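You operate a simulated robot arm through the tools that you are given. There is no shell and no other tool. Be economical: measure what you need, move in short steps, check, and stop when the job is done.

You are at the controls of a simulated two-armed robot. One attempt, no reset.

## Task
Carry the blue tray with both arms and set it on the top of the gauge bench.

Only the result counts: the job must be done as asked and must still hold three seconds after the hand-in. Knocking over, shifting, dropping, spilling or breaking anything else fails it.

## Robot
Two 7-joint arms with two-finger parallel grippers on one trunk, on a base that drives. Base frame: it is fixed to the floor where the robot stands at the start and does not move with it; the origin is under the middle of the robot, x ahead of it, y to its left, z up. Units: m, degrees, N and s.
The left shoulder is at the start at [0.02, 0.138, 1.25], the right one opposite. With the tool pointing down near the work surface each hand reaches from about 0.1 to 0.48 m from the robot's upright axis, wherever it stands, measured 20 degrees to its own side. Places, roughly: top of the gauge bench [5.3, -0.6, 0.8]. Payload 1.57 kg a hand.
The tool frame of a hand sits at the grasp point between the pads (the TCP): z along the fingers, y along the line on which they close. The tips reach 0.03 m beyond it. The gripper opens to 0.08 m. The fingers are 0.017 m wide and 0.012 m thick; the gripper's body (0.04 by 0.082 m) begins 0.08 m behind the TCP.
Orientation is told as [roll, pitch, yaw] about the base's x, y, z axes, in that order, counted from this pose: with the fingers straight down and closing along the base's y, the tool's x points along the base's -x, its y along +y and its z along -z.

## Interface
- The arms move only by the tool jog_arm. It takes "left_commands", "right_commands" or both (then of equal length, played together; a hand with none holds still); each is a list of rows, each an object of numbers (a shift or turn left out is 0, a gripper value left out holds the last): "dx", "dy", "dz": the shift along the tool's x, y, z in units of 25 mm (1.0 is 25 mm); "rx", "ry", "rz": the turn, a rotation vector about the tool's x, y, z in units of 6 degrees (1.0 is 6 degrees); "hand": the gripper command, from -1 (fully open) to 1 (shut), values between in proportion. In form: [{"dx": .., "dy": .., "dz": .., "rx": .., "ry": .., "rz": .., "hand": ..}, ...]. A call has 1 to 20 rows; each row shifts and turns the commanded pose from where the row before left it, along the tool's axes as they then stand. A call with a number of a shift or a turn outside -1 to 1 is refused whole. A row lasts 0.2 s, in which the tool goes at most 0.05 m and 8.6 degrees; a call with a longer step from one row to the next is refused whole, and so is a gripper value outside its range. A pose out of reach is approached as far as the arm can. The call stops where the force on the tool passes 40 N (or 10 N more than at its start, if that is more) or the arm is blocked; 0.2 s more then pass. Each finger travels about 0.045 m/s and halts on what it meets, pressing with about 43 N; the grip force reading is that of the motor and also rises with nothing between the fingers. The clock runs only during rows and for 0.2 s after the last one: add rows that do not move to give the fingers time. The reply holds the time, the measured pose of the TCP, the force on the tool along the base axes, the opening and the grip force, in the units named above and with some noise, with the torque about the TCP (base axes, N m) and any sound that the robot's microphone picked up.
- Cameras (640 x 400 px; columns grow to the right, rows downward): "scene" is now at [0.1912, 0.0196, 1.1618]; the picture's right is [0.19, -0.98, 0.00], its down [-0.29, -0.06, -0.95] and it looks along [0.94, 0.18, -0.30] (base axes); focal length 214 px, centre (320, 200). "left" rides on the left gripper at [0.072, 0.007, -0.122] in its tool frame; the picture's right is [-0.09, 1.00, 0.00], its down [-0.84, -0.08, -0.54] and it looks along [-0.54, -0.05, 0.84] (tool axes); focal length 238 px, centre (320, 200). "right" rides on the right gripper at [0.072, -0.007, -0.122] in its tool frame; the picture's right is [0.09, 1.00, 0.00], its down [-0.84, 0.08, -0.54] and it looks along [-0.54, 0.05, 0.84] (tool axes); focal length 238 px, centre (320, 200). There is no depth. A picture from a camera that has moved, and an enlarged one, comes with that camera's place and axes in the base frame and with its lens.
- grab_frame(camera): a new picture of that camera. The clock stands still meanwhile.
- lift_body(by): slides the trunk up (or, below 0, down) by that many m; the arms and the scene camera ride with it, the base frame stays. It gives what a move gives, with no picture.
- roll_base(legs): drives the robot by 1 to 6 legs, each [ahead, left, turn to the left] in m, m and degrees, along the robot's own axes; the way and the turn of a leg run together, so that a leg with both is an arc; at most 1.5 m and 180 degrees a leg. The arms and the cameras ride along, it lands a little off, and it stops where it bumps. It gives what a move gives.
- aim_head(pan, tilt): turns the head with the scene camera to pan (to the left, within 60 degrees either way) and tilt (down, from -29 to 69), counted from straight ahead of the robot. It gives what a move gives.
- inspect(camera, box): a new picture of the part [left, top, right, bottom] of that camera's present view, enlarged. The clock stands still meanwhile.
- finish_job(): hands the job in; it is judged then, once.

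Go step by step. Nothing tells you exact positions but the pictures and the camera data: compare them with the known pose of the tool, close in by small moves and look again before you grip or let go. The budget is 120 turns and 100 pictures, counting those below and the enlarged ones. Unless the task says otherwise, let go and move clear before handing in, and close with one line.

The tools are called after "Emit:" as a command line: name --argument value ..., lists and objects as JSON in quotes. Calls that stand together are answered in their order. jog_arm: Moves the arms, as the interface text tells. Its arguments: {"type":"object","properties":{"left_commands":{"type":"array","items":{"type":"object","properties":{"dx":{"type":"number"},"dy":{"type":"number"},"dz":{"type":"number"},"rx":{"type":"number"},"ry":{"type":"number"},"rz":{"type":"number"},"hand":{"type":"number"}}}},"right_commands":{"type":"array","items":{"type":"object","properties":{"dx":{"type":"number"},"dy":{"type":"number"},"dz":{"type":"number"},"rx":{"type":"number"},"ry":{"type":"number"},"rz":{"type":"number"},"hand":{"type":"number"}}}}},"required":[]} The other tools are called the same way: lift_body (by) slides the trunk up or down; roll_base (legs) drives the base; aim_head (pan, tilt) turns the head that bears the scene camera; grab_frame (camera) takes a picture; inspect (camera, box) takes an enlarged picture of a part of a camera's view; finish_job () hands the job in.

At the start:

```text
time_s: 0.0
left_eef_pos: [0.3759, 0.3014, 1.1433]
left_orientation: [0.2, 3.2, 0.6]
left_force: [0.1, 0.3, -0.2]
left_moment: [0.01, -0.03, 0.0]
left_width: 0.08
left_grip_force: 0.0
right_eef_pos: [0.3337, -0.0364, 1.1431]
right_orientation: [0.0, 11.0, -0.3]
right_force: [-0.1, -0.6, 0.4]
right_moment: [0.02, 0.0, 0.01]
right_width: 0.0801
right_grip_force: 0.0
trunk travel left (down, up): [-0.625, 0.615]
robot x, y, heading: [-0.0006, -0.0, -0.2]
head pan, tilt: [10.9, 17.4]
```

scene: 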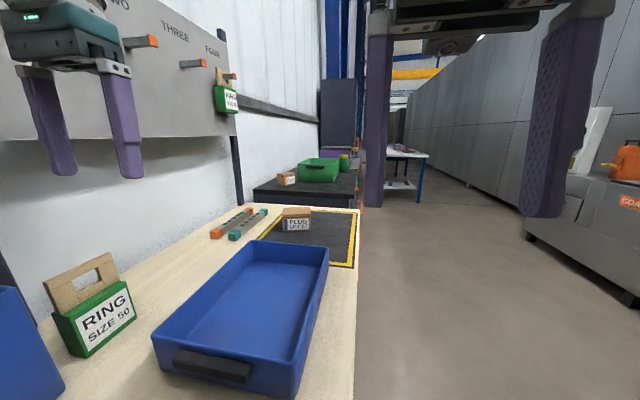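
right: 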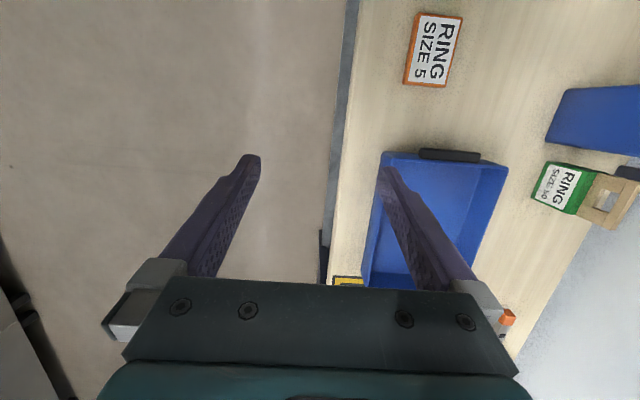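
left: 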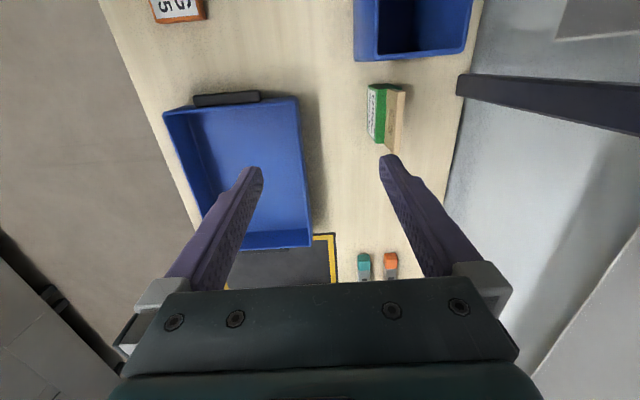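

The blue tray lies on the bench ahead and to the left: its near handle is at about (0.345, 0.17, 0.91) and its far end at x≈0.61. The gauge bench is far down the aisle. I'll look closer before moving.

Emit:
aim_head --pan 20 --tilt 50

Emit:
inspect --camera "left" --box '[100, 60, 420, 260]'

Emit:
grab_frame --camera "scene"

```text
time_s: 1.0
left_eef_pos: [0.3758, 0.3013, 1.1424]
left_orientation: [0.2, 3.3, 0.7]
left_force: [0.2, 0.0, -0.2]
left_moment: [0.02, 0.02, 0.01]
left_width: 0.0801
left_grip_force: 0.0
right_eef_pos: [0.3328, -0.0368, 1.1427]
right_orientation: [-0.1, 11.0, -0.2]
right_force: [-0.1, 0.0, 0.3]
right_moment: [0.03, 0.0, -0.03]
right_width: 0.0799
right_grip_force: 0.1
trunk travel left (down, up): [-0.625, 0.615]
robot x, y, heading: [-0.0017, 0.0011, -0.2]
head pan, tilt: [20.0, 50.0]
```

```text
2.00 times, centred on (260, 160) of left
camera zoom: at [0.3105, 0.3055, 1.2691], right [0.08, 1.0, 0.0], down [0.87, -0.07, 0.49], along [0.49, -0.04, -0.87], focal length 477 px, centre (440, 280)
```

zoom: 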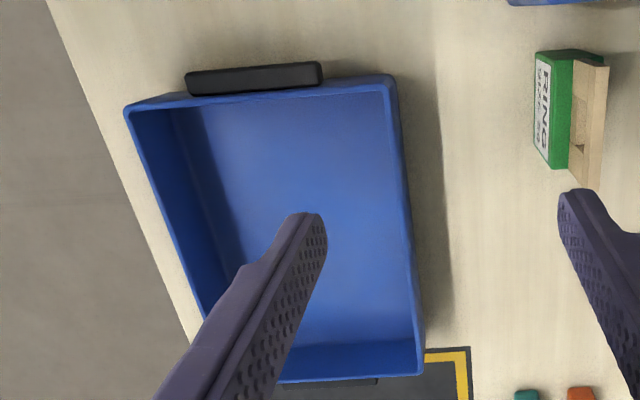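

```text
95 pictures are left
camera scene: at [0.172, 0.0283, 1.112], right [0.34, -0.94, 0.0], down [-0.72, -0.26, -0.64], along [0.6, 0.22, -0.77], focal length 214 px, centre (320, 200)
```

scene: 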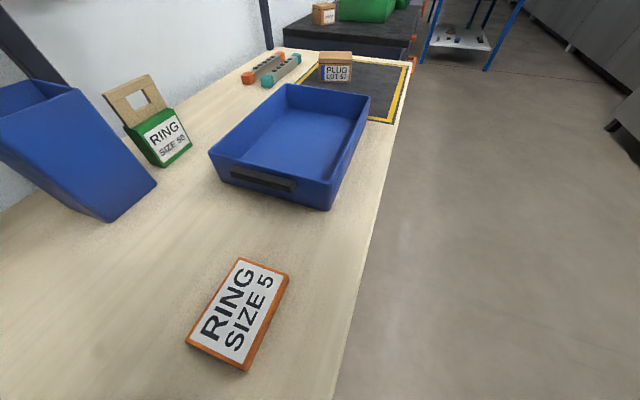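

The tray spans roughly x 0.35–0.61 and y 0.08–0.27. Its rim is at about z 0.917, it has handles on both short ends, and the bench edge is at y≈0.02. I plan to approach from the aisle, facing +y, so each hand takes one handle. First I'll check the space around the base.

Emit:
aim_head --pan 0 --tilt 69

Emit:
grab_frame --camera "scene"

Emit:
aim_head --pan -45 --tilt 30

Emit:
grab_frame --camera "scene"

```text
time_s: 1.8
left_eef_pos: [0.3759, 0.2996, 1.1429]
left_orientation: [0.2, 3.2, 0.6]
left_force: [-0.1, -0.7, 0.6]
left_moment: [0.02, -0.02, -0.04]
left_width: 0.0802
left_grip_force: 0.1
right_eef_pos: [0.3319, -0.037, 1.1425]
right_orientation: [0.0, 11.1, -0.3]
right_force: [0.5, 0.0, 0.4]
right_moment: [0.02, 0.01, -0.02]
right_width: 0.0798
right_grip_force: 0.0
trunk travel left (down, up): [-0.625, 0.615]
robot x, y, heading: [-0.0014, -0.0015, 0.1]
head pan, tilt: [0.0, 68.8]
```

```text
94 pictures are left
camera scene: at [0.1555, 0.002, 1.0901], right [0.0, -1.0, 0.0], down [-0.93, 0.0, -0.36], along [0.36, 0.0, -0.93], focal length 214 px, centre (320, 200)
```

scene: 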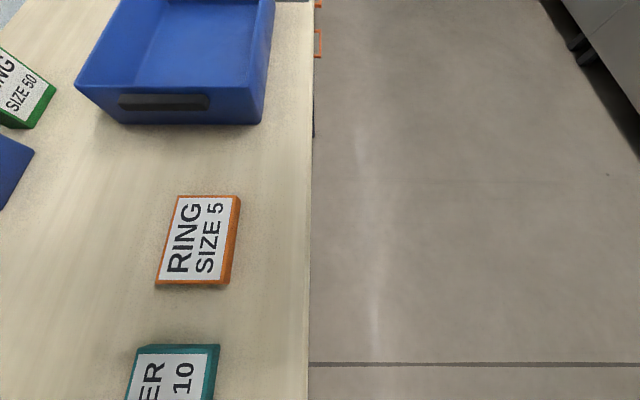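

```text
time_s: 2.9
left_eef_pos: [0.3764, 0.3, 1.1427]
left_orientation: [0.2, 3.3, 0.7]
left_force: [-0.4, 0.4, 0.0]
left_moment: [0.0, 0.03, -0.02]
left_width: 0.0801
left_grip_force: 0.1
right_eef_pos: [0.3336, -0.0374, 1.1433]
right_orientation: [-0.1, 11.2, -0.3]
right_force: [0.6, 0.0, 0.0]
right_moment: [0.03, 0.0, -0.01]
right_width: 0.0801
right_grip_force: 0.0
trunk travel left (down, up): [-0.625, 0.615]
robot x, y, heading: [-0.0006, 0.0019, 0.0]
head pan, tilt: [-45.0, 30.0]
```

```text
93 pictures are left
camera scene: at [0.1635, -0.0619, 1.1414], right [-0.71, -0.71, 0.0], down [-0.35, 0.35, -0.87], along [0.61, -0.61, -0.5], focal length 214 px, centre (320, 200)
```

scene: 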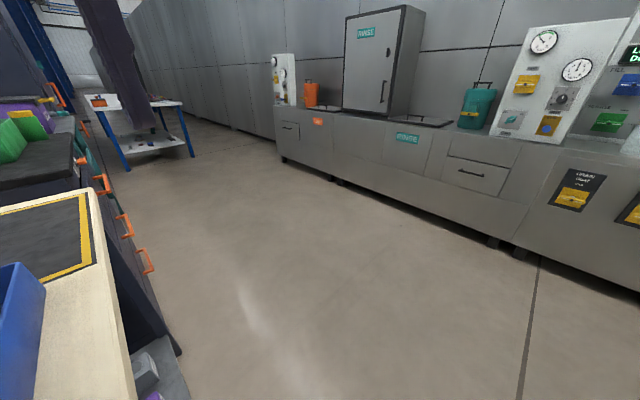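

The aisle to the right is clear. I'll back out to the right, go level with the tray and turn to face it.

Emit:
roll_base --legs '[[0, -0.5, 0], [0.48, 0, 0], [0, 0, 90]]'

Emit:
aim_head --pan 0 --tilt 45

Emit:
grab_frame --camera "scene"

```text
time_s: 12.2
left_eef_pos: [0.1792, -0.13, 1.143]
left_orientation: [0.2, 3.3, 91.0]
left_force: [0.6, 0.1, -0.9]
left_moment: [-0.02, 0.0, -0.01]
left_width: 0.0801
left_grip_force: 0.0
right_eef_pos: [0.5179, -0.1707, 1.1429]
right_orientation: [0.0, 11.1, 90.0]
right_force: [0.7, -0.2, -0.7]
right_moment: [-0.01, -0.01, 0.01]
right_width: 0.0801
right_grip_force: 0.0
trunk travel left (down, up): [-0.625, 0.615]
robot x, y, heading: [0.4847, -0.506, 90.5]
head pan, tilt: [-45.0, 30.0]
```

```text
time_s: 13.3
left_eef_pos: [0.1783, -0.1309, 1.1421]
left_orientation: [0.2, 3.4, 91.1]
left_force: [0.7, 0.2, 0.0]
left_moment: [-0.03, -0.02, -0.01]
left_width: 0.0798
left_grip_force: 0.1
right_eef_pos: [0.5167, -0.1692, 1.1436]
right_orientation: [0.0, 11.1, 90.1]
right_force: [1.1, -0.2, 0.2]
right_moment: [0.05, -0.01, 0.01]
right_width: 0.0801
right_grip_force: 0.1
trunk travel left (down, up): [-0.625, 0.615]
robot x, y, heading: [0.4838, -0.4993, 90.4]
head pan, tilt: [0.0, 45.0]
```

```text
92 pictures are left
camera scene: at [0.4804, -0.3204, 1.1189], right [1.0, 0.01, 0.0], down [0.01, -0.71, -0.71], along [-0.01, 0.71, -0.71], focal length 214 px, centre (320, 200)
```

scene: 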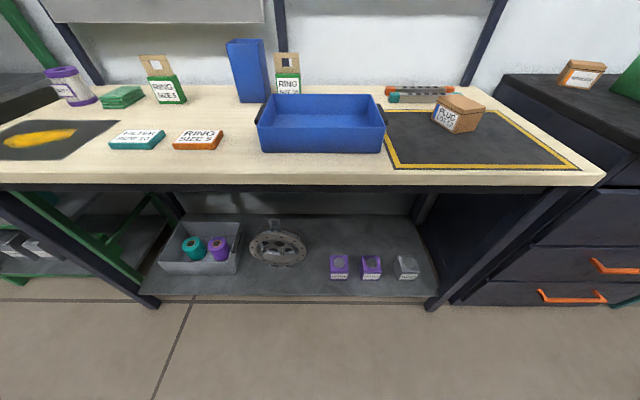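

The robot now faces the tray, and the table top has room. Next I'll square up both tools and set their spacing to the handles while still back from the bench.

Emit:
jog_arm --left_commands '[{"ry": -0.57}, {"dy": -0.85, "dx": -0.225}, {"dy": -0.85, "dx": -0.225}, {"dy": -0.85, "dx": -0.225}, {"dy": -0.85, "dx": -0.225}, {"dy": -0.85, "dx": -0.225}, {"dy": -0.85, "dx": -0.225}, {"dy": -0.85, "dx": -0.225}, {"dy": -0.85, "dx": -0.225}, {}, {}]' --right_commands '[{"ry": -0.9}, {"ry": -0.95}, {"dy": -0.475, "dx": -0.425}, {"dy": -0.475, "dx": -0.425}, {"dy": -0.475, "dx": -0.425}, {"dy": -0.475, "dx": -0.425}, {"dy": -0.475, "dx": -0.425}, {"dy": -0.475, "dx": -0.425}, {"dy": -0.475, "dx": -0.425}, {"dy": -0.475, "dx": -0.425}, {}]'

```text
time_s: 15.7
left_eef_pos: [0.3475, -0.0822, 1.1408]
left_orientation: [0.2, -0.2, 91.1]
left_force: [-0.3, -0.5, 0.1]
left_moment: [-0.01, -0.03, 0.0]
left_width: 0.0799
left_grip_force: 0.0
right_eef_pos: [0.6114, -0.0898, 1.1258]
right_orientation: [-0.6, 2.5, 90.6]
right_force: [0.2, -0.3, 0.7]
right_moment: [0.01, 0.0, 0.01]
right_width: 0.0799
right_grip_force: 0.1
trunk travel left (down, up): [-0.625, 0.615]
robot x, y, heading: [0.4799, -0.5049, 90.4]
head pan, tilt: [0.0, 45.0]
```

Hands are aligned. Next I'll drive forward to put them over the handles, still high.

Emit:
roll_base --legs '[[0.255, 0, 0]]'

Emit:
grab_frame --camera "left"

Emit:
grab_frame --camera "right"

Emit:
grab_frame --camera "scene"

```text
time_s: 17.6
left_eef_pos: [0.3429, 0.1731, 1.1395]
left_orientation: [0.2, -0.1, 91.3]
left_force: [0.1, 0.6, -1.2]
left_moment: [0.0, 0.01, -0.01]
left_width: 0.0801
left_grip_force: 0.1
right_eef_pos: [0.6092, 0.1661, 1.1259]
right_orientation: [-0.5, 2.5, 90.5]
right_force: [-0.1, 0.5, -0.1]
right_moment: [-0.07, -0.03, 0.0]
right_width: 0.0799
right_grip_force: 0.1
trunk travel left (down, up): [-0.625, 0.615]
robot x, y, heading: [0.4796, -0.2451, 90.6]
head pan, tilt: [0.0, 45.0]
```

```text
91 pictures are left
camera left: at [0.3385, 0.1008, 1.2628], right [-1.0, 0.07, 0.0], down [0.06, 0.84, 0.54], along [0.03, 0.54, -0.84], focal length 238 px, centre (320, 200)
```

left: 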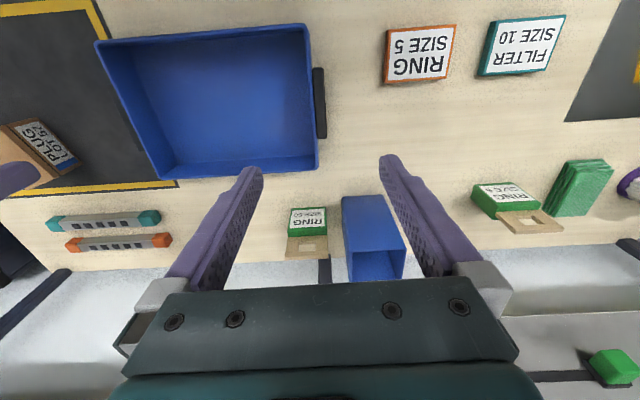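

```text
90 pictures are left
camera right: at [0.6153, 0.0997, 1.251], right [-0.99, -0.1, 0.0], down [-0.09, 0.86, 0.5], along [-0.05, 0.5, -0.86], focal length 238 px, centre (320, 200)
```

right: 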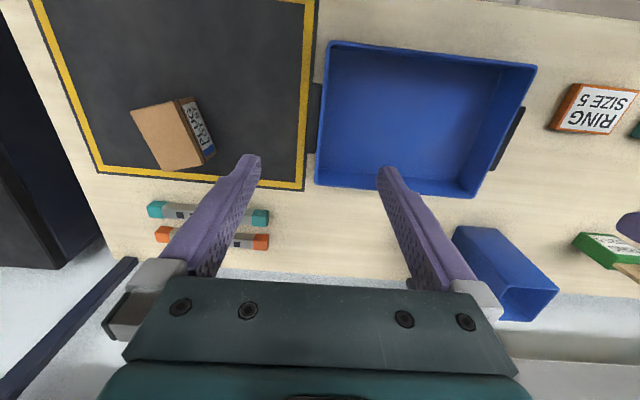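

```text
89 pictures are left
camera scene: at [0.4774, -0.0642, 1.1189], right [1.0, 0.01, 0.0], down [0.01, -0.71, -0.71], along [-0.01, 0.71, -0.71], focal length 214 px, centre (320, 200)
```

scene: 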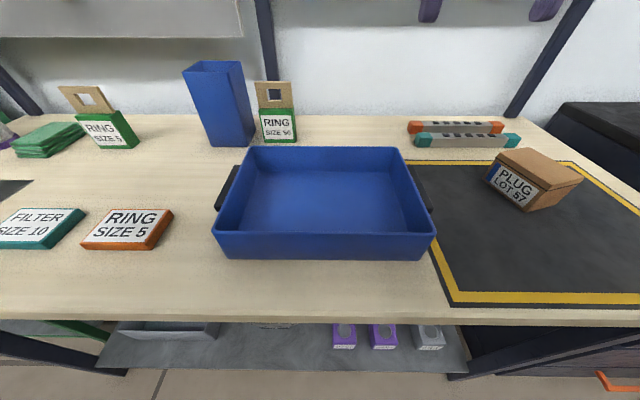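

Grip points are handle plus end wall: left x≈0.342, right x≈0.619, y≈0.177, TCP z≈0.90. Next I'll correct the small offsets and come down part way.

Emit:
jog_arm --left_commands '[{"dz": 0.9, "dx": -0.15}, {"dz": 0.9, "rz": -0.2}, {"dz": 0.9}, {"dz": 0.9}, {}, {}]' --right_commands '[{"dz": 0.75, "ry": -0.42, "rx": 0.1, "dy": -0.2, "dx": -0.2}, {"dz": 0.75, "dy": -0.2, "dx": -0.2}, {"dz": 0.75}, {"dz": 0.8}, {}, {}]'

Emit:
lift_body --by -0.06

```text
time_s: 19.0
left_eef_pos: [0.3414, 0.1766, 1.0508]
left_orientation: [0.2, -0.1, 92.4]
left_force: [-1.3, -0.5, 0.4]
left_moment: [-0.04, 0.02, -0.01]
left_width: 0.0799
left_grip_force: 0.1
right_eef_pos: [0.6188, 0.1748, 1.0492]
right_orientation: [-1.1, 0.1, 90.6]
right_force: [-0.8, 0.1, -0.2]
right_moment: [-0.01, -0.01, 0.0]
right_width: 0.0799
right_grip_force: 0.0
trunk travel left (down, up): [-0.625, 0.615]
robot x, y, heading: [0.4766, -0.2447, 90.4]
head pan, tilt: [0.0, 45.0]
```

```text
time_s: 20.0
left_eef_pos: [0.3408, 0.1763, 0.9902]
left_orientation: [0.1, -0.1, 92.4]
left_force: [-0.1, -0.4, -0.1]
left_moment: [0.01, -0.01, 0.01]
left_width: 0.0801
left_grip_force: 0.1
right_eef_pos: [0.6198, 0.1747, 0.9904]
right_orientation: [-1.0, -0.1, 90.5]
right_force: [0.4, -0.2, -1.4]
right_moment: [0.01, -0.01, 0.01]
right_width: 0.0799
right_grip_force: 0.0
trunk travel left (down, up): [-0.565, 0.675]
robot x, y, heading: [0.4776, -0.2441, 90.7]
head pan, tilt: [0.0, 45.0]
```

Emit:
jog_arm --left_commands '[{"rz": 0.33}, {}]' --right_commands '[{"rx": -0.17, "dx": -0.05}, {}]'

Emit:
grab_frame --camera "left"

Emit:
grab_frame --camera "right"

Emit:
grab_frame --camera "scene"

```text
time_s: 20.6
left_eef_pos: [0.3431, 0.1765, 0.9906]
left_orientation: [0.2, 0.0, 90.3]
left_force: [0.8, 0.6, 0.4]
left_moment: [0.01, 0.01, 0.02]
left_width: 0.0801
left_grip_force: 0.0
right_eef_pos: [0.6186, 0.1758, 0.9903]
right_orientation: [0.0, 0.0, 90.5]
right_force: [0.3, 0.7, 0.2]
right_moment: [0.0, -0.03, 0.03]
right_width: 0.0798
right_grip_force: 0.1
trunk travel left (down, up): [-0.565, 0.675]
robot x, y, heading: [0.4822, -0.2485, 90.5]
head pan, tilt: [0.0, 45.0]
```

```text
88 pictures are left
camera left: at [0.3365, 0.1047, 1.1122], right [-1.0, 0.08, 0.0], down [0.07, 0.84, 0.54], along [0.04, 0.54, -0.84], focal length 238 px, centre (320, 200)
```

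left: 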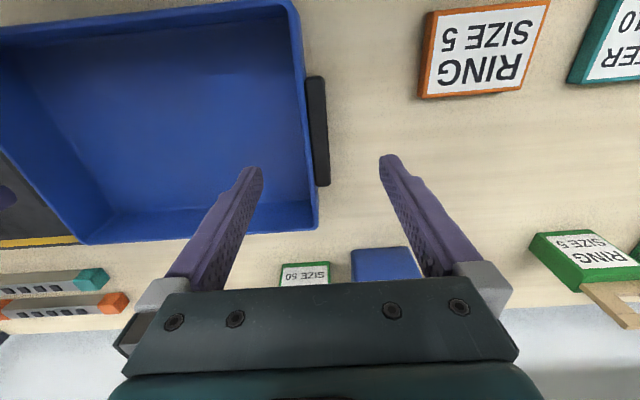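

```text
87 pictures are left
camera right: at [0.6266, 0.1048, 1.1119], right [-0.99, -0.1, 0.0], down [-0.09, 0.84, 0.54], along [-0.05, 0.54, -0.84], focal length 238 px, centre (320, 200)
```

right: 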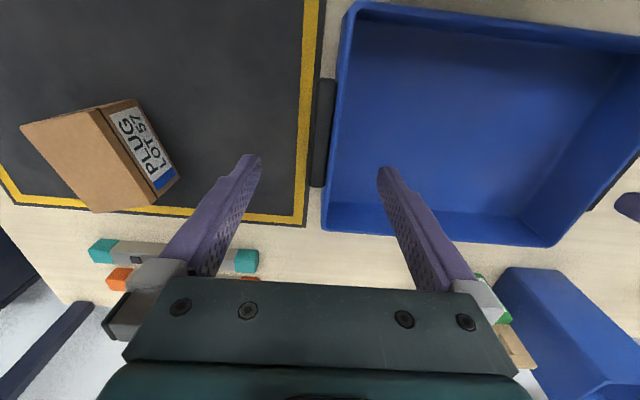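

```text
86 pictures are left
camera scene: at [0.4774, -0.0642, 1.0589], right [1.0, 0.01, 0.0], down [0.01, -0.71, -0.71], along [-0.01, 0.71, -0.71], focal length 214 px, centre (320, 200)
```

scene: 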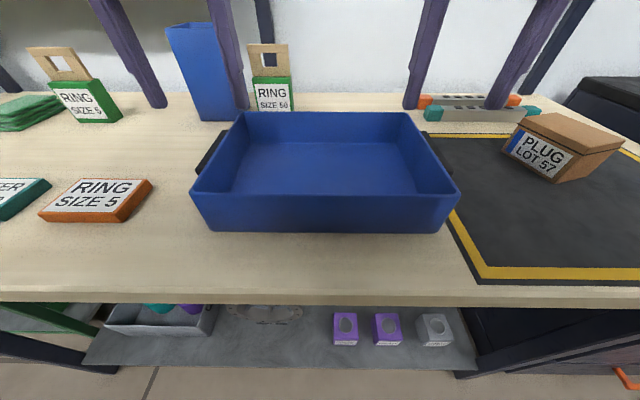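

Both fingers straddle the handle and end wall with room to spare. Descending to grip height.

Emit:
jog_arm --left_commands '[{"dz": 0.9}, {"dz": 0.9}, {"dz": 0.9}, {"dz": 0.8}, {}, {}]' --right_commands '[{"dz": 0.9, "dy": 0.1}, {"dz": 0.9}, {"dz": 0.9}, {"dz": 0.8}, {}, {}]'

Emit:
grab_frame --camera "left"

Emit:
grab_frame --camera "right"

Emit:
grab_frame --camera "scene"

```text
time_s: 22.0
left_eef_pos: [0.3416, 0.1766, 0.9029]
left_orientation: [0.2, -0.1, 90.4]
left_force: [-0.4, -0.4, 0.7]
left_moment: [-0.02, -0.01, 0.0]
left_width: 0.0799
left_grip_force: 0.0
right_eef_pos: [0.6172, 0.1775, 0.9018]
right_orientation: [0.0, -0.1, 90.4]
right_force: [-0.2, 0.1, -0.2]
right_moment: [-0.01, 0.01, 0.01]
right_width: 0.08
right_grip_force: 0.0
trunk travel left (down, up): [-0.565, 0.675]
robot x, y, heading: [0.4822, -0.2507, 90.7]
head pan, tilt: [0.0, 45.0]
```

```text
85 pictures are left
camera left: at [0.3373, 0.1042, 1.0252], right [-1.0, 0.08, 0.0], down [0.07, 0.84, 0.54], along [0.04, 0.54, -0.84], focal length 238 px, centre (320, 200)
```

left: 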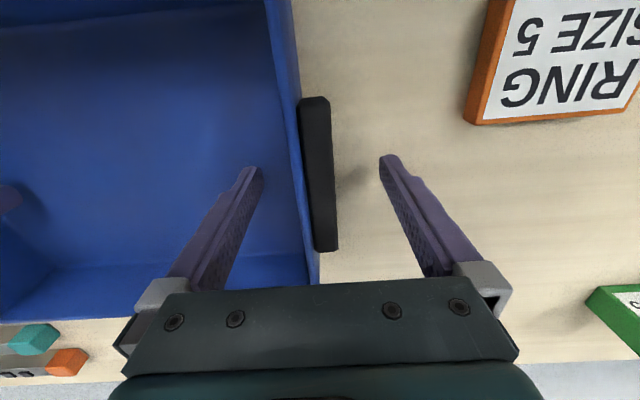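

```text
84 pictures are left
camera right: at [0.6244, 0.1052, 1.0243], right [-0.99, -0.1, 0.0], down [-0.09, 0.84, 0.54], along [-0.05, 0.54, -0.84], focal length 238 px, centre (320, 200)
```

right: 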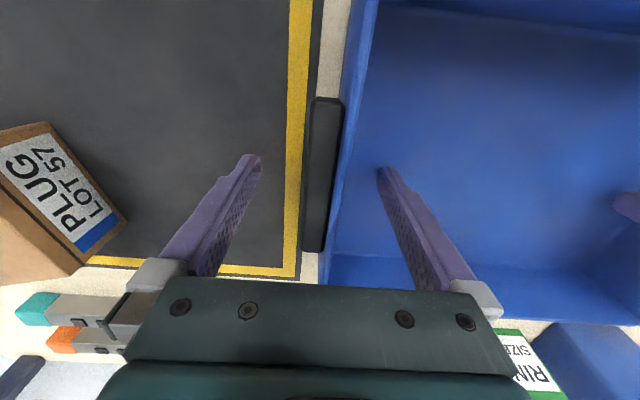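

```text
83 pictures are left
camera scene: at [0.4774, -0.0642, 1.0589], right [1.0, 0.01, 0.0], down [0.01, -0.71, -0.71], along [-0.01, 0.71, -0.71], focal length 214 px, centre (320, 200)
```

scene: 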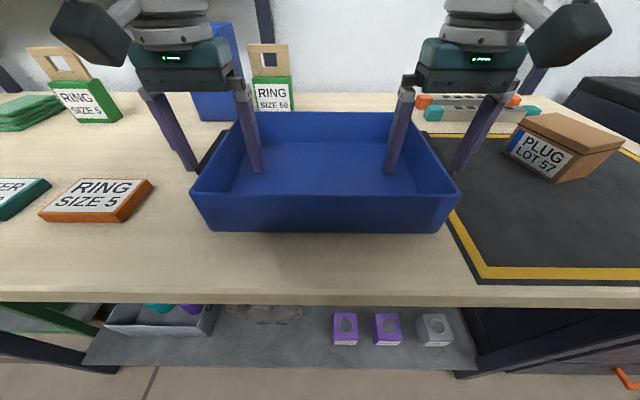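

The fingers straddle both handles. Closing both grippers.

Emit:
jog_arm --left_commands '[{"hand": 1}, {}, {}, {}, {}, {}]' --right_commands '[{"hand": 1}, {}, {}, {}, {}, {}]'

Emit:
grab_frame --camera "scene"

```text
time_s: 23.4
left_eef_pos: [0.3437, 0.1768, 0.9035]
left_orientation: [0.0, -0.1, 90.3]
left_force: [14.2, -2.9, 0.1]
left_moment: [0.13, -0.24, -0.28]
left_width: 0.0209
left_grip_force: 34.2
right_eef_pos: [0.6153, 0.1761, 0.9029]
right_orientation: [0.1, 0.0, 90.5]
right_force: [-14.3, 2.3, -1.0]
right_moment: [-0.12, -0.1, -0.4]
right_width: 0.0207
right_grip_force: 33.9
trunk travel left (down, up): [-0.565, 0.675]
robot x, y, heading: [0.4805, -0.2494, 90.6]
head pan, tilt: [0.0, 45.0]
```

```text
82 pictures are left
camera scene: at [0.4774, -0.0645, 1.0588], right [1.0, 0.01, 0.0], down [0.01, -0.71, -0.71], along [-0.01, 0.71, -0.71], focal length 214 px, centre (320, 200)
```

scene: 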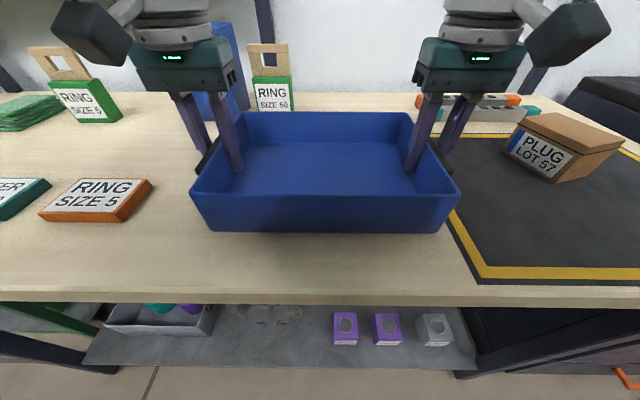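

Both grips hold. I'll ease the sideways tension, then lift slightly with the trunk.

Emit:
jog_arm --left_commands '[{"dy": -0.08}, {}]' --right_commands '[{"dy": 0.08}, {}]'

Emit:
lift_body --by 0.04

Emit:
grab_frame --camera "scene"

```text
time_s: 24.0
left_eef_pos: [0.3432, 0.1758, 0.9028]
left_orientation: [0.3, -0.1, 90.5]
left_force: [7.0, -4.6, 3.1]
left_moment: [0.08, -0.75, -0.46]
left_width: 0.0209
left_grip_force: 34.0
right_eef_pos: [0.6156, 0.177, 0.9029]
right_orientation: [0.0, -0.1, 90.4]
right_force: [-5.1, 2.1, -0.3]
right_moment: [0.1, 0.58, -0.31]
right_width: 0.0211
right_grip_force: 34.5
trunk travel left (down, up): [-0.565, 0.675]
robot x, y, heading: [0.4797, -0.2424, 90.7]
head pan, tilt: [0.0, 45.0]
```

```text
time_s: 24.8
left_eef_pos: [0.3437, 0.1756, 0.9422]
left_orientation: [0.4, 0.0, 90.5]
left_force: [1.9, -2.9, 0.3]
left_moment: [-0.07, -0.75, -0.41]
left_width: 0.0209
left_grip_force: 34.4
right_eef_pos: [0.6145, 0.1758, 0.9415]
right_orientation: [-0.1, 0.0, 90.4]
right_force: [-2.3, 2.8, -3.7]
right_moment: [0.08, 0.31, -0.45]
right_width: 0.0208
right_grip_force: 34.0
trunk travel left (down, up): [-0.605, 0.635]
robot x, y, heading: [0.4814, -0.2463, 90.7]
head pan, tilt: [0.0, 45.0]
```

```text
81 pictures are left
camera scene: at [0.4774, -0.0646, 1.0988], right [1.0, 0.01, 0.0], down [0.01, -0.71, -0.71], along [-0.01, 0.71, -0.71], focal length 214 px, centre (320, 200)
```

scene: 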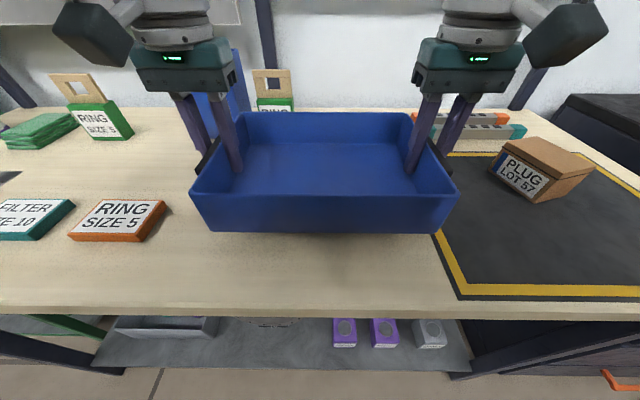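

The tray is up and level. Next I'll lift further, back out into the aisle and turn toward the gauge bench.

Emit:
lift_body --by 0.12

Emit:
roll_base --legs '[[-0.7, 0, 0], [0, 0, -90]]'

Emit:
aim_head --pan 0 --tilt 15

Emit:
grab_frame --camera "scene"

```text
time_s: 26.3
left_eef_pos: [0.3447, 0.1752, 1.0621]
left_orientation: [0.3, -0.1, 90.4]
left_force: [-3.9, -3.0, -0.7]
left_moment: [-0.09, -0.66, -0.36]
left_width: 0.0207
left_grip_force: 34.2
right_eef_pos: [0.6155, 0.176, 1.0628]
right_orientation: [0.0, 0.1, 90.6]
right_force: [4.1, 2.5, -2.6]
right_moment: [0.05, 0.42, -0.38]
right_width: 0.021
right_grip_force: 34.4
trunk travel left (down, up): [-0.725, 0.515]
robot x, y, heading: [0.4812, -0.2485, 90.7]
head pan, tilt: [0.0, 45.0]
```

```text
time_s: 33.9
left_eef_pos: [0.9064, -0.8045, 1.0631]
left_orientation: [0.3, -0.1, -0.3]
left_force: [-1.7, 15.6, -0.7]
left_moment: [-0.63, 0.32, -0.33]
left_width: 0.0208
left_grip_force: 34.2
right_eef_pos: [0.9034, -1.0753, 1.0632]
right_orientation: [-0.1, 0.0, -0.3]
right_force: [2.7, -16.1, -1.8]
right_moment: [0.4, -0.31, -0.35]
right_width: 0.0209
right_grip_force: 33.6
trunk travel left (down, up): [-0.725, 0.515]
robot x, y, heading: [0.4814, -0.9345, -0.1]
head pan, tilt: [0.0, 45.0]
```

```text
time_s: 34.8
left_eef_pos: [0.9061, -0.8038, 1.0633]
left_orientation: [0.3, 0.1, -0.2]
left_force: [-1.7, 1.1, 0.1]
left_moment: [-0.76, -0.18, -0.32]
left_width: 0.0208
left_grip_force: 34.2
right_eef_pos: [0.9032, -1.0736, 1.0618]
right_orientation: [-0.1, -0.1, -0.4]
right_force: [2.5, -1.4, -3.5]
right_moment: [0.43, 0.18, -0.34]
right_width: 0.0207
right_grip_force: 34.4
trunk travel left (down, up): [-0.725, 0.515]
robot x, y, heading: [0.4816, -0.9353, -0.1]
head pan, tilt: [0.0, 15.0]
```

```text
80 pictures are left
camera scene: at [0.6732, -0.9326, 1.2656], right [0.0, -1.0, 0.0], down [-0.26, 0.0, -0.97], along [0.97, 0.0, -0.26], focal length 214 px, centre (320, 200)
```

scene: 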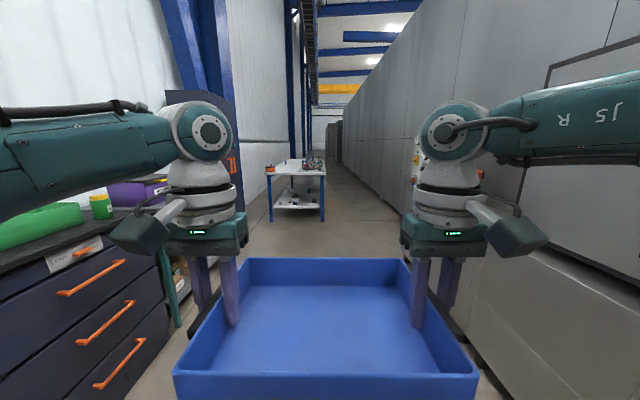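

The way ahead is clear, and the gauge bench's near end is around x≈3.9, y from -0.1 to -1.0. Driving closer to see what's on top.

Emit:
roll_base --legs '[[1.2, 0.1, 0], [1.0, 0.2, 0]]'

Emit:
aim_head --pan 0 --tilt 5

Emit:
grab_frame --camera "scene"

```text
time_s: 45.8
left_eef_pos: [3.1047, -0.5577, 1.0633]
left_orientation: [0.4, 0.1, -1.6]
left_force: [-3.0, 2.3, -0.5]
left_moment: [-0.71, -0.01, -0.3]
left_width: 0.0212
left_grip_force: 33.8
right_eef_pos: [3.0934, -0.8275, 1.0627]
right_orientation: [-0.1, 0.0, -1.7]
right_force: [2.9, -1.5, -2.3]
right_moment: [0.39, 0.02, -0.34]
right_width: 0.0205
right_grip_force: 34.1
trunk travel left (down, up): [-0.725, 0.515]
robot x, y, heading: [2.6766, -0.6752, -1.4]
head pan, tilt: [0.0, 15.0]
```

```text
time_s: 46.5
left_eef_pos: [3.1054, -0.5576, 1.062]
left_orientation: [0.3, 0.0, -1.7]
left_force: [-1.4, 0.2, -1.3]
left_moment: [-0.67, -0.18, -0.31]
left_width: 0.021
left_grip_force: 33.8
right_eef_pos: [3.0929, -0.8263, 1.0629]
right_orientation: [-0.1, 0.0, -1.8]
right_force: [1.1, -0.8, -3.0]
right_moment: [0.46, 0.19, -0.23]
right_width: 0.0209
right_grip_force: 34.0
trunk travel left (down, up): [-0.725, 0.515]
robot x, y, heading: [2.6727, -0.6734, -1.5]
head pan, tilt: [0.0, 5.0]
```

```text
79 pictures are left
camera scene: at [2.8671, -0.6799, 1.2818], right [-0.03, -1.0, 0.0], down [-0.09, 0.0, -1.0], along [1.0, -0.03, -0.09], focal length 214 px, centre (320, 200)
```

scene: 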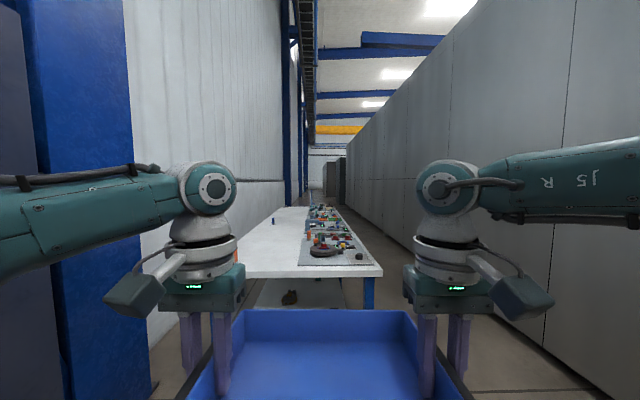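

The bench top is empty on its left side, with gauges and a mat along the right (y < -0.59). I'll creep closer, shift left and look again.

Emit:
roll_base --legs '[[0, 0, 1.5], [0.5, 0.25, 0]]'

Emit:
aim_head --pan 0 --tilt 25

Emit:
grab_frame --camera "scene"

Emit:
grab_frame --camera "left"

Emit:
grab_frame --camera "right"

```text
time_s: 50.0
left_eef_pos: [3.5977, -0.2922, 1.0628]
left_orientation: [0.3, 0.0, 0.1]
left_force: [-2.7, 1.3, 0.3]
left_moment: [-0.7, 0.01, -0.35]
left_width: 0.0209
left_grip_force: 33.9
right_eef_pos: [3.5965, -0.5639, 1.0628]
right_orientation: [0.0, -0.1, 0.1]
right_force: [3.6, -0.8, -2.8]
right_moment: [0.41, -0.05, -0.35]
right_width: 0.021
right_grip_force: 34.2
trunk travel left (down, up): [-0.725, 0.515]
robot x, y, heading: [3.1722, -0.4256, 0.2]
head pan, tilt: [0.0, 5.0]
```

```text
time_s: 50.9
left_eef_pos: [3.5988, -0.2932, 1.0632]
left_orientation: [0.3, 0.0, 0.0]
left_force: [-2.5, 1.5, -0.6]
left_moment: [-0.71, -0.22, -0.31]
left_width: 0.0208
left_grip_force: 34.6
right_eef_pos: [3.5949, -0.5637, 1.0633]
right_orientation: [0.0, -0.1, 0.1]
right_force: [2.3, -0.9, -2.4]
right_moment: [0.46, 0.21, -0.28]
right_width: 0.0207
right_grip_force: 33.7
trunk travel left (down, up): [-0.725, 0.515]
robot x, y, heading: [3.1742, -0.4248, 0.2]
head pan, tilt: [0.0, 25.0]
```

```text
78 pictures are left
camera scene: at [3.3649, -0.423, 1.2495], right [0.01, -1.0, 0.0], down [-0.42, 0.0, -0.91], along [0.91, 0.01, -0.42], focal length 214 px, centre (320, 200)
```

scene: 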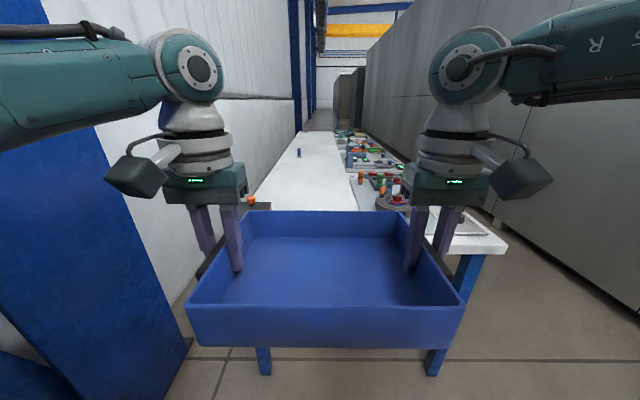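

```text
77 pictures are left
camera left: at [3.5257, -0.2871, 1.185], right [0.09, 1.0, 0.0], down [0.84, -0.08, 0.54], along [0.54, -0.04, -0.84], focal length 238 px, centre (320, 200)
```

left: 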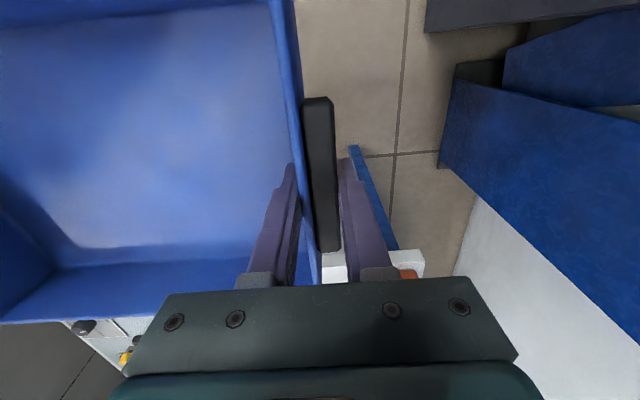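

```text
76 pictures are left
camera right: at [3.5247, -0.5695, 1.184], right [-0.09, 1.0, 0.0], down [0.84, 0.08, 0.54], along [0.54, 0.05, -0.84], focal length 238 px, centre (320, 200)
```

right: 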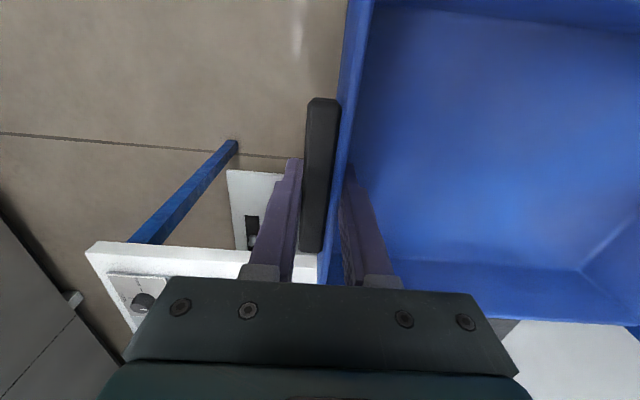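

Emit:
inspect --camera "scene" --box '[230, 120, 510, 260]'

Emit:
inspect --camera "left" --box '[320, 220, 480, 320]'

```text
2.29 times, centred on (370, 190) of scene
camera zoom: at [3.3649, -0.423, 1.2495], right [0.01, -1.0, 0.0], down [-0.42, 0.0, -0.91], along [0.91, 0.01, -0.42], focal length 490 px, centre (206, 223)
```

zoom: 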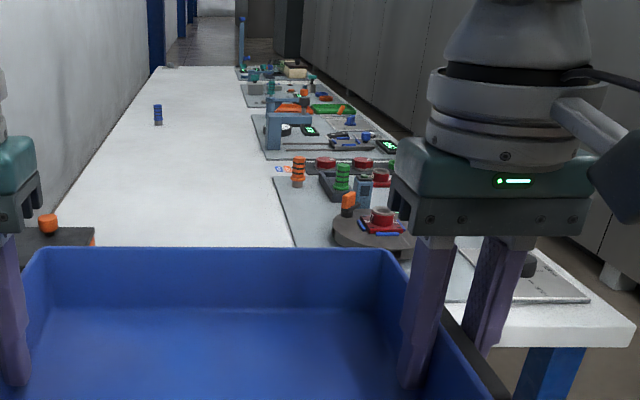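

```text
4.00 times, centred on (400, 270) of left
camera zoom: at [3.5257, -0.2871, 1.185], right [0.09, 1.0, 0.0], down [0.84, -0.08, 0.54], along [0.54, -0.04, -0.84], focal length 953 px, centre (0, -80)
```

zoom: 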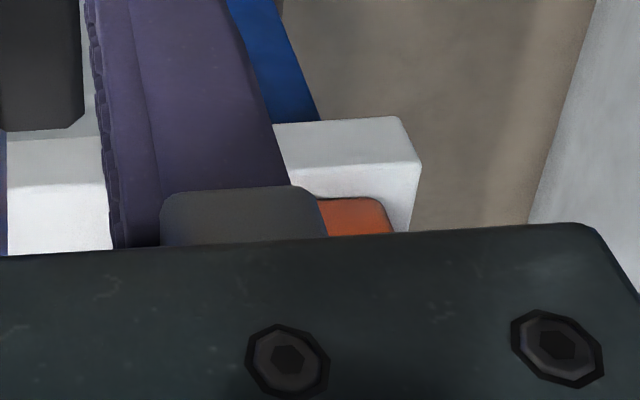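

The bench's near-left corner holds something: an orange and black block at about x 4.0–4.25. The mats with gauges start at y≈-0.59. I'll back off slightly, shift right and look at the free area between them.

Emit:
roll_base --legs '[[-0.1, -0.55, 0]]'

Emit:
aim_head --pan 35 --tilt 25

Emit:
grab_frame --camera "scene"

Emit:
aim_head --pan 0 --tilt 15

Emit:
grab_frame --camera "scene"

```text
time_s: 54.1
left_eef_pos: [3.5025, -0.8421, 1.0625]
left_orientation: [0.2, 0.0, 0.1]
left_force: [-2.7, -0.1, -1.1]
left_moment: [-0.64, 0.09, -0.34]
left_width: 0.0208
left_grip_force: 34.5
right_eef_pos: [3.5003, -1.1133, 1.0621]
right_orientation: [-0.1, 0.0, 0.0]
right_force: [1.7, -0.5, -2.5]
right_moment: [0.49, -0.07, -0.31]
right_width: 0.0207
right_grip_force: 33.9
trunk travel left (down, up): [-0.725, 0.515]
robot x, y, heading: [3.0768, -0.9744, 0.1]
head pan, tilt: [0.0, 25.0]
```

```text
time_s: 55.1
left_eef_pos: [3.5016, -0.8419, 1.062]
left_orientation: [0.3, 0.0, 0.0]
left_force: [-3.1, 0.3, -0.1]
left_moment: [-0.76, -0.17, -0.25]
left_width: 0.0207
left_grip_force: 34.1
right_eef_pos: [3.4998, -1.1138, 1.0632]
right_orientation: [-0.1, 0.0, 0.0]
right_force: [2.8, -0.9, -3.3]
right_moment: [0.45, 0.18, -0.28]
right_width: 0.0207
right_grip_force: 34.1
trunk travel left (down, up): [-0.725, 0.515]
robot x, y, heading: [3.0768, -0.9748, 0.4]
head pan, tilt: [35.0, 25.0]
```

```text
73 pictures are left
camera scene: at [3.2525, -0.9192, 1.2494], right [0.58, -0.82, 0.0], down [-0.35, -0.24, -0.91], along [0.74, 0.52, -0.42], focal length 214 px, centre (320, 200)
```

scene: 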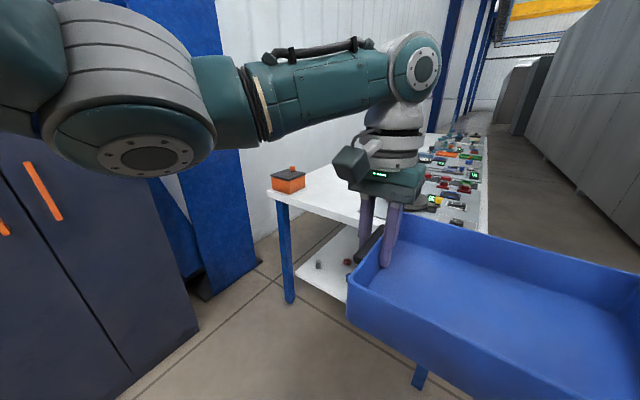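

```text
time_s: 56.1
left_eef_pos: [3.5018, -0.8423, 1.0619]
left_orientation: [0.3, 0.1, 0.1]
left_force: [-1.6, 0.7, -0.3]
left_moment: [-0.72, 0.01, -0.27]
left_width: 0.0209
left_grip_force: 33.7
right_eef_pos: [3.501, -1.1124, 1.0628]
right_orientation: [-0.2, 0.0, -0.1]
right_force: [2.0, -0.5, -3.5]
right_moment: [0.34, -0.04, -0.29]
right_width: 0.0208
right_grip_force: 33.8
trunk travel left (down, up): [-0.725, 0.515]
robot x, y, heading: [3.0743, -0.974, 0.3]
head pan, tilt: [0.0, 15.0]
```

```text
72 pictures are left
camera scene: at [3.2706, -0.9719, 1.2656], right [0.01, -1.0, 0.0], down [-0.26, 0.0, -0.97], along [0.97, 0.01, -0.26], focal length 214 px, centre (320, 200)
```

scene: 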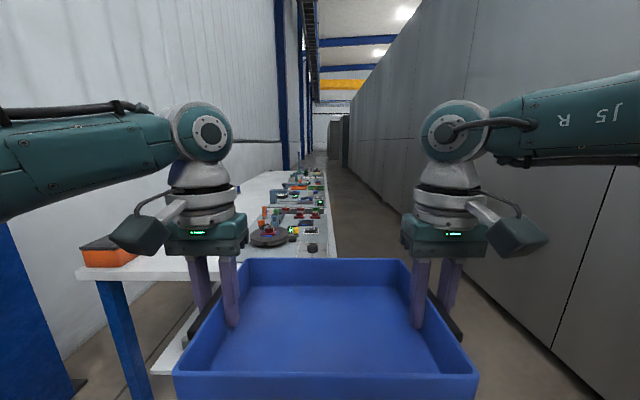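

A block occupies the near-left corner, and a clear strip appears to lie between it and the mats. I'll back off, centre on that strip and raise the trunk to measure it over the tray.

Emit:
roll_base --legs '[[-0.3, 0.56, 0]]'

Emit:
lift_body --by 0.35

Emit:
aim_head --pan 0 --tilt 25

Emit:
grab_frame --camera "scene"

```text
time_s: 59.6
left_eef_pos: [3.2032, -0.2825, 1.0634]
left_orientation: [0.3, -0.1, -0.2]
left_force: [-1.6, 0.2, -0.2]
left_moment: [-0.73, 0.01, -0.27]
left_width: 0.0206
left_grip_force: 34.0
right_eef_pos: [3.2007, -0.554, 1.0629]
right_orientation: [0.0, 0.0, -0.2]
right_force: [1.2, -0.7, -2.6]
right_moment: [0.39, 0.02, -0.26]
right_width: 0.021
right_grip_force: 34.7
trunk travel left (down, up): [-0.725, 0.515]
robot x, y, heading: [2.7794, -0.4127, -0.1]
head pan, tilt: [0.0, 15.0]
```

```text
time_s: 63.1
left_eef_pos: [3.203, -0.2818, 1.4132]
left_orientation: [0.3, 0.0, -0.2]
left_force: [-2.0, 0.8, -0.3]
left_moment: [-0.65, 0.09, -0.26]
left_width: 0.0208
left_grip_force: 34.1
right_eef_pos: [3.2012, -0.5538, 1.4122]
right_orientation: [-0.1, 0.0, -0.2]
right_force: [2.0, 0.3, -2.1]
right_moment: [0.45, -0.13, -0.28]
right_width: 0.0208
right_grip_force: 34.4
trunk travel left (down, up): [-1.075, 0.165]
robot x, y, heading: [2.7715, -0.413, 0.1]
head pan, tilt: [0.0, 15.0]
```

```text
time_s: 63.8
left_eef_pos: [3.2035, -0.2815, 1.4129]
left_orientation: [0.3, 0.0, -0.2]
left_force: [-1.4, 0.7, -1.2]
left_moment: [-0.61, 0.04, -0.29]
left_width: 0.0207
left_grip_force: 34.5
right_eef_pos: [3.2012, -0.5543, 1.4131]
right_orientation: [-0.2, 0.0, -0.2]
right_force: [2.3, -0.8, -3.0]
right_moment: [0.42, -0.08, -0.29]
right_width: 0.0209
right_grip_force: 34.0
trunk travel left (down, up): [-1.075, 0.165]
robot x, y, heading: [2.7708, -0.4135, -0.0]
head pan, tilt: [0.0, 25.0]
```

```text
71 pictures are left
camera scene: at [2.9698, -0.4112, 1.5995], right [0.0, -1.0, 0.0], down [-0.42, 0.0, -0.91], along [0.91, 0.0, -0.42], focal length 214 px, centre (320, 200)
```

scene: 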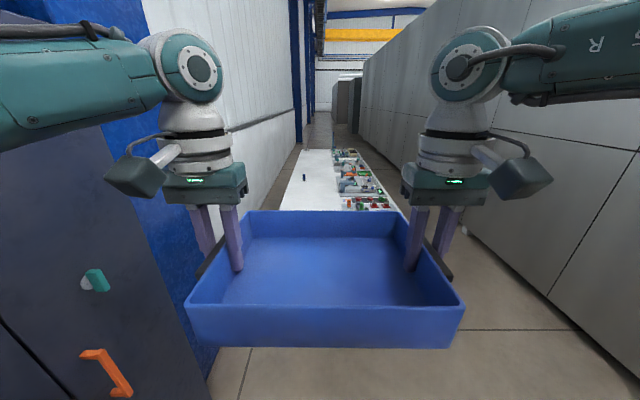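

Emit:
lift_body --by -0.33

Emit:
grab_frame --camera "scene"

Emit:
inspect --camera "scene" --box '[240, 130, 400, 230]'

```text
time_s: 67.0
left_eef_pos: [3.2042, -0.2811, 1.0835]
left_orientation: [0.3, -0.1, -0.2]
left_force: [-2.6, 1.2, -1.0]
left_moment: [-0.65, -0.01, -0.35]
left_width: 0.0207
left_grip_force: 34.3
right_eef_pos: [3.2005, -0.5539, 1.0824]
right_orientation: [0.0, 0.1, -0.1]
right_force: [1.7, 0.3, -2.5]
right_moment: [0.41, 0.03, -0.26]
right_width: 0.0208
right_grip_force: 33.9
trunk travel left (down, up): [-0.745, 0.495]
robot x, y, heading: [2.7825, -0.4117, -0.1]
head pan, tilt: [0.0, 25.0]
```

```text
70 pictures are left
camera scene: at [2.9697, -0.4112, 1.2695], right [0.0, -1.0, 0.0], down [-0.42, 0.0, -0.91], along [0.91, 0.0, -0.42], focal length 214 px, centre (320, 200)
```

scene: 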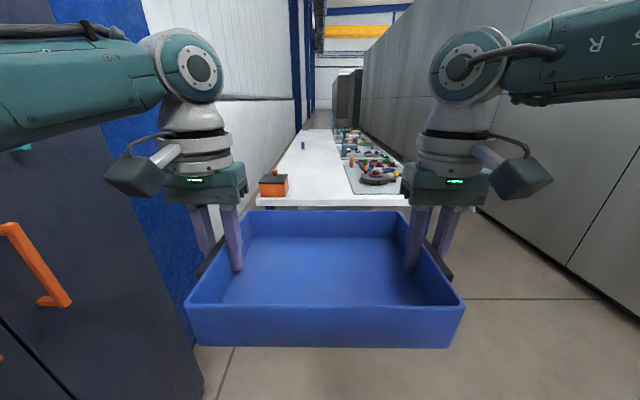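

```text
4.00 times, centred on (320, 180) of scene
camera zoom: at [2.9697, -0.4112, 1.2695], right [0.0, -1.0, 0.0], down [-0.42, 0.0, -0.91], along [0.91, 0.0, -0.42], focal length 858 px, centre (320, 280)
```

zoom: 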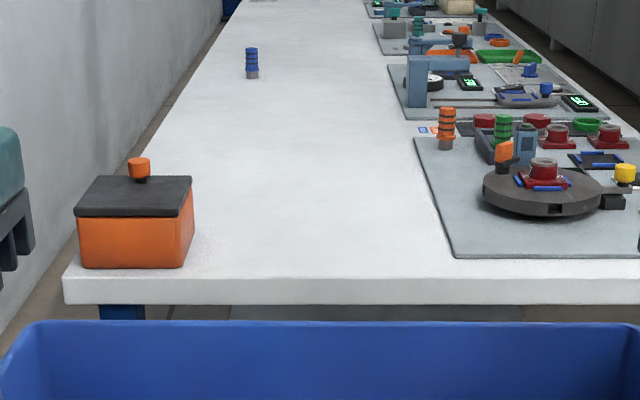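

The clear zone is well measured: the block's right face is at y≈-0.25, the mat's left edge at y≈-0.585, and the bench edge at x≈3.93. The tray will be centred at y≈-0.437, x≈4.06. Driving in, high and in steps.

Emit:
roll_base --legs '[[0.45, -0.02, 0]]'

Emit:
grab_frame --camera "scene"

Emit:
grab_frame --camera "left"

Emit:
grab_frame --camera "right"

```text
time_s: 69.8
left_eef_pos: [3.6555, -0.3001, 1.0823]
left_orientation: [0.3, 0.0, -0.1]
left_force: [-2.2, 0.5, -0.3]
left_moment: [-0.64, -0.03, -0.33]
left_width: 0.0206
left_grip_force: 34.6
right_eef_pos: [3.6536, -0.5719, 1.0824]
right_orientation: [-0.1, -0.1, -0.2]
right_force: [1.4, -0.3, -2.1]
right_moment: [0.45, 0.04, -0.27]
right_width: 0.0208
right_grip_force: 34.2
trunk travel left (down, up): [-0.745, 0.495]
robot x, y, heading: [3.2299, -0.4346, -0.0]
head pan, tilt: [0.0, 25.0]
```

```text
68 pictures are left
camera scene: at [3.4229, -0.4307, 1.2694], right [0.0, -1.0, 0.0], down [-0.42, 0.0, -0.91], along [0.91, 0.0, -0.42], focal length 214 px, centre (320, 200)
```

scene: 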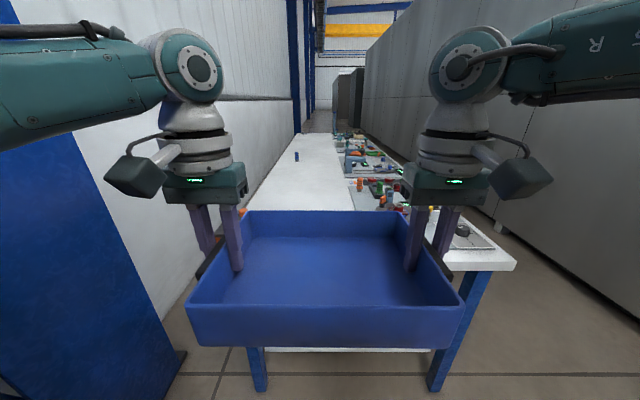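

```text
67 pictures are left
camera left: at [3.5843, -0.2955, 1.2049], right [0.09, 1.0, 0.0], down [0.84, -0.08, 0.54], along [0.54, -0.05, -0.84], focal length 238 px, centre (320, 200)
```

left: 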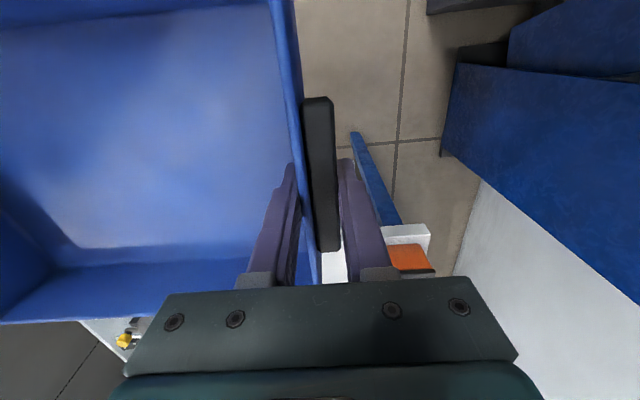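

```text
66 pictures are left
camera right: at [3.5821, -0.5778, 1.204], right [-0.09, 1.0, 0.0], down [0.84, 0.08, 0.54], along [0.54, 0.05, -0.84], focal length 238 px, centre (320, 200)
```

right: 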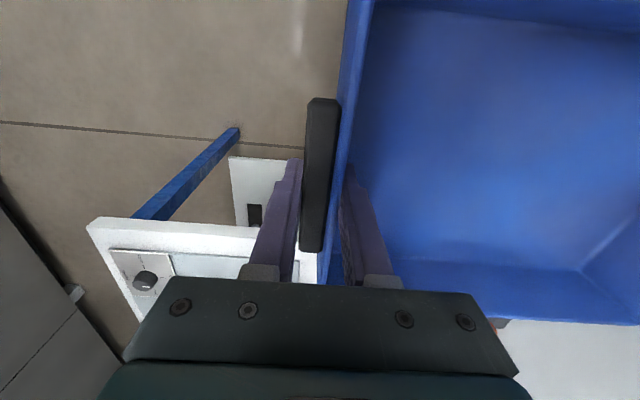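

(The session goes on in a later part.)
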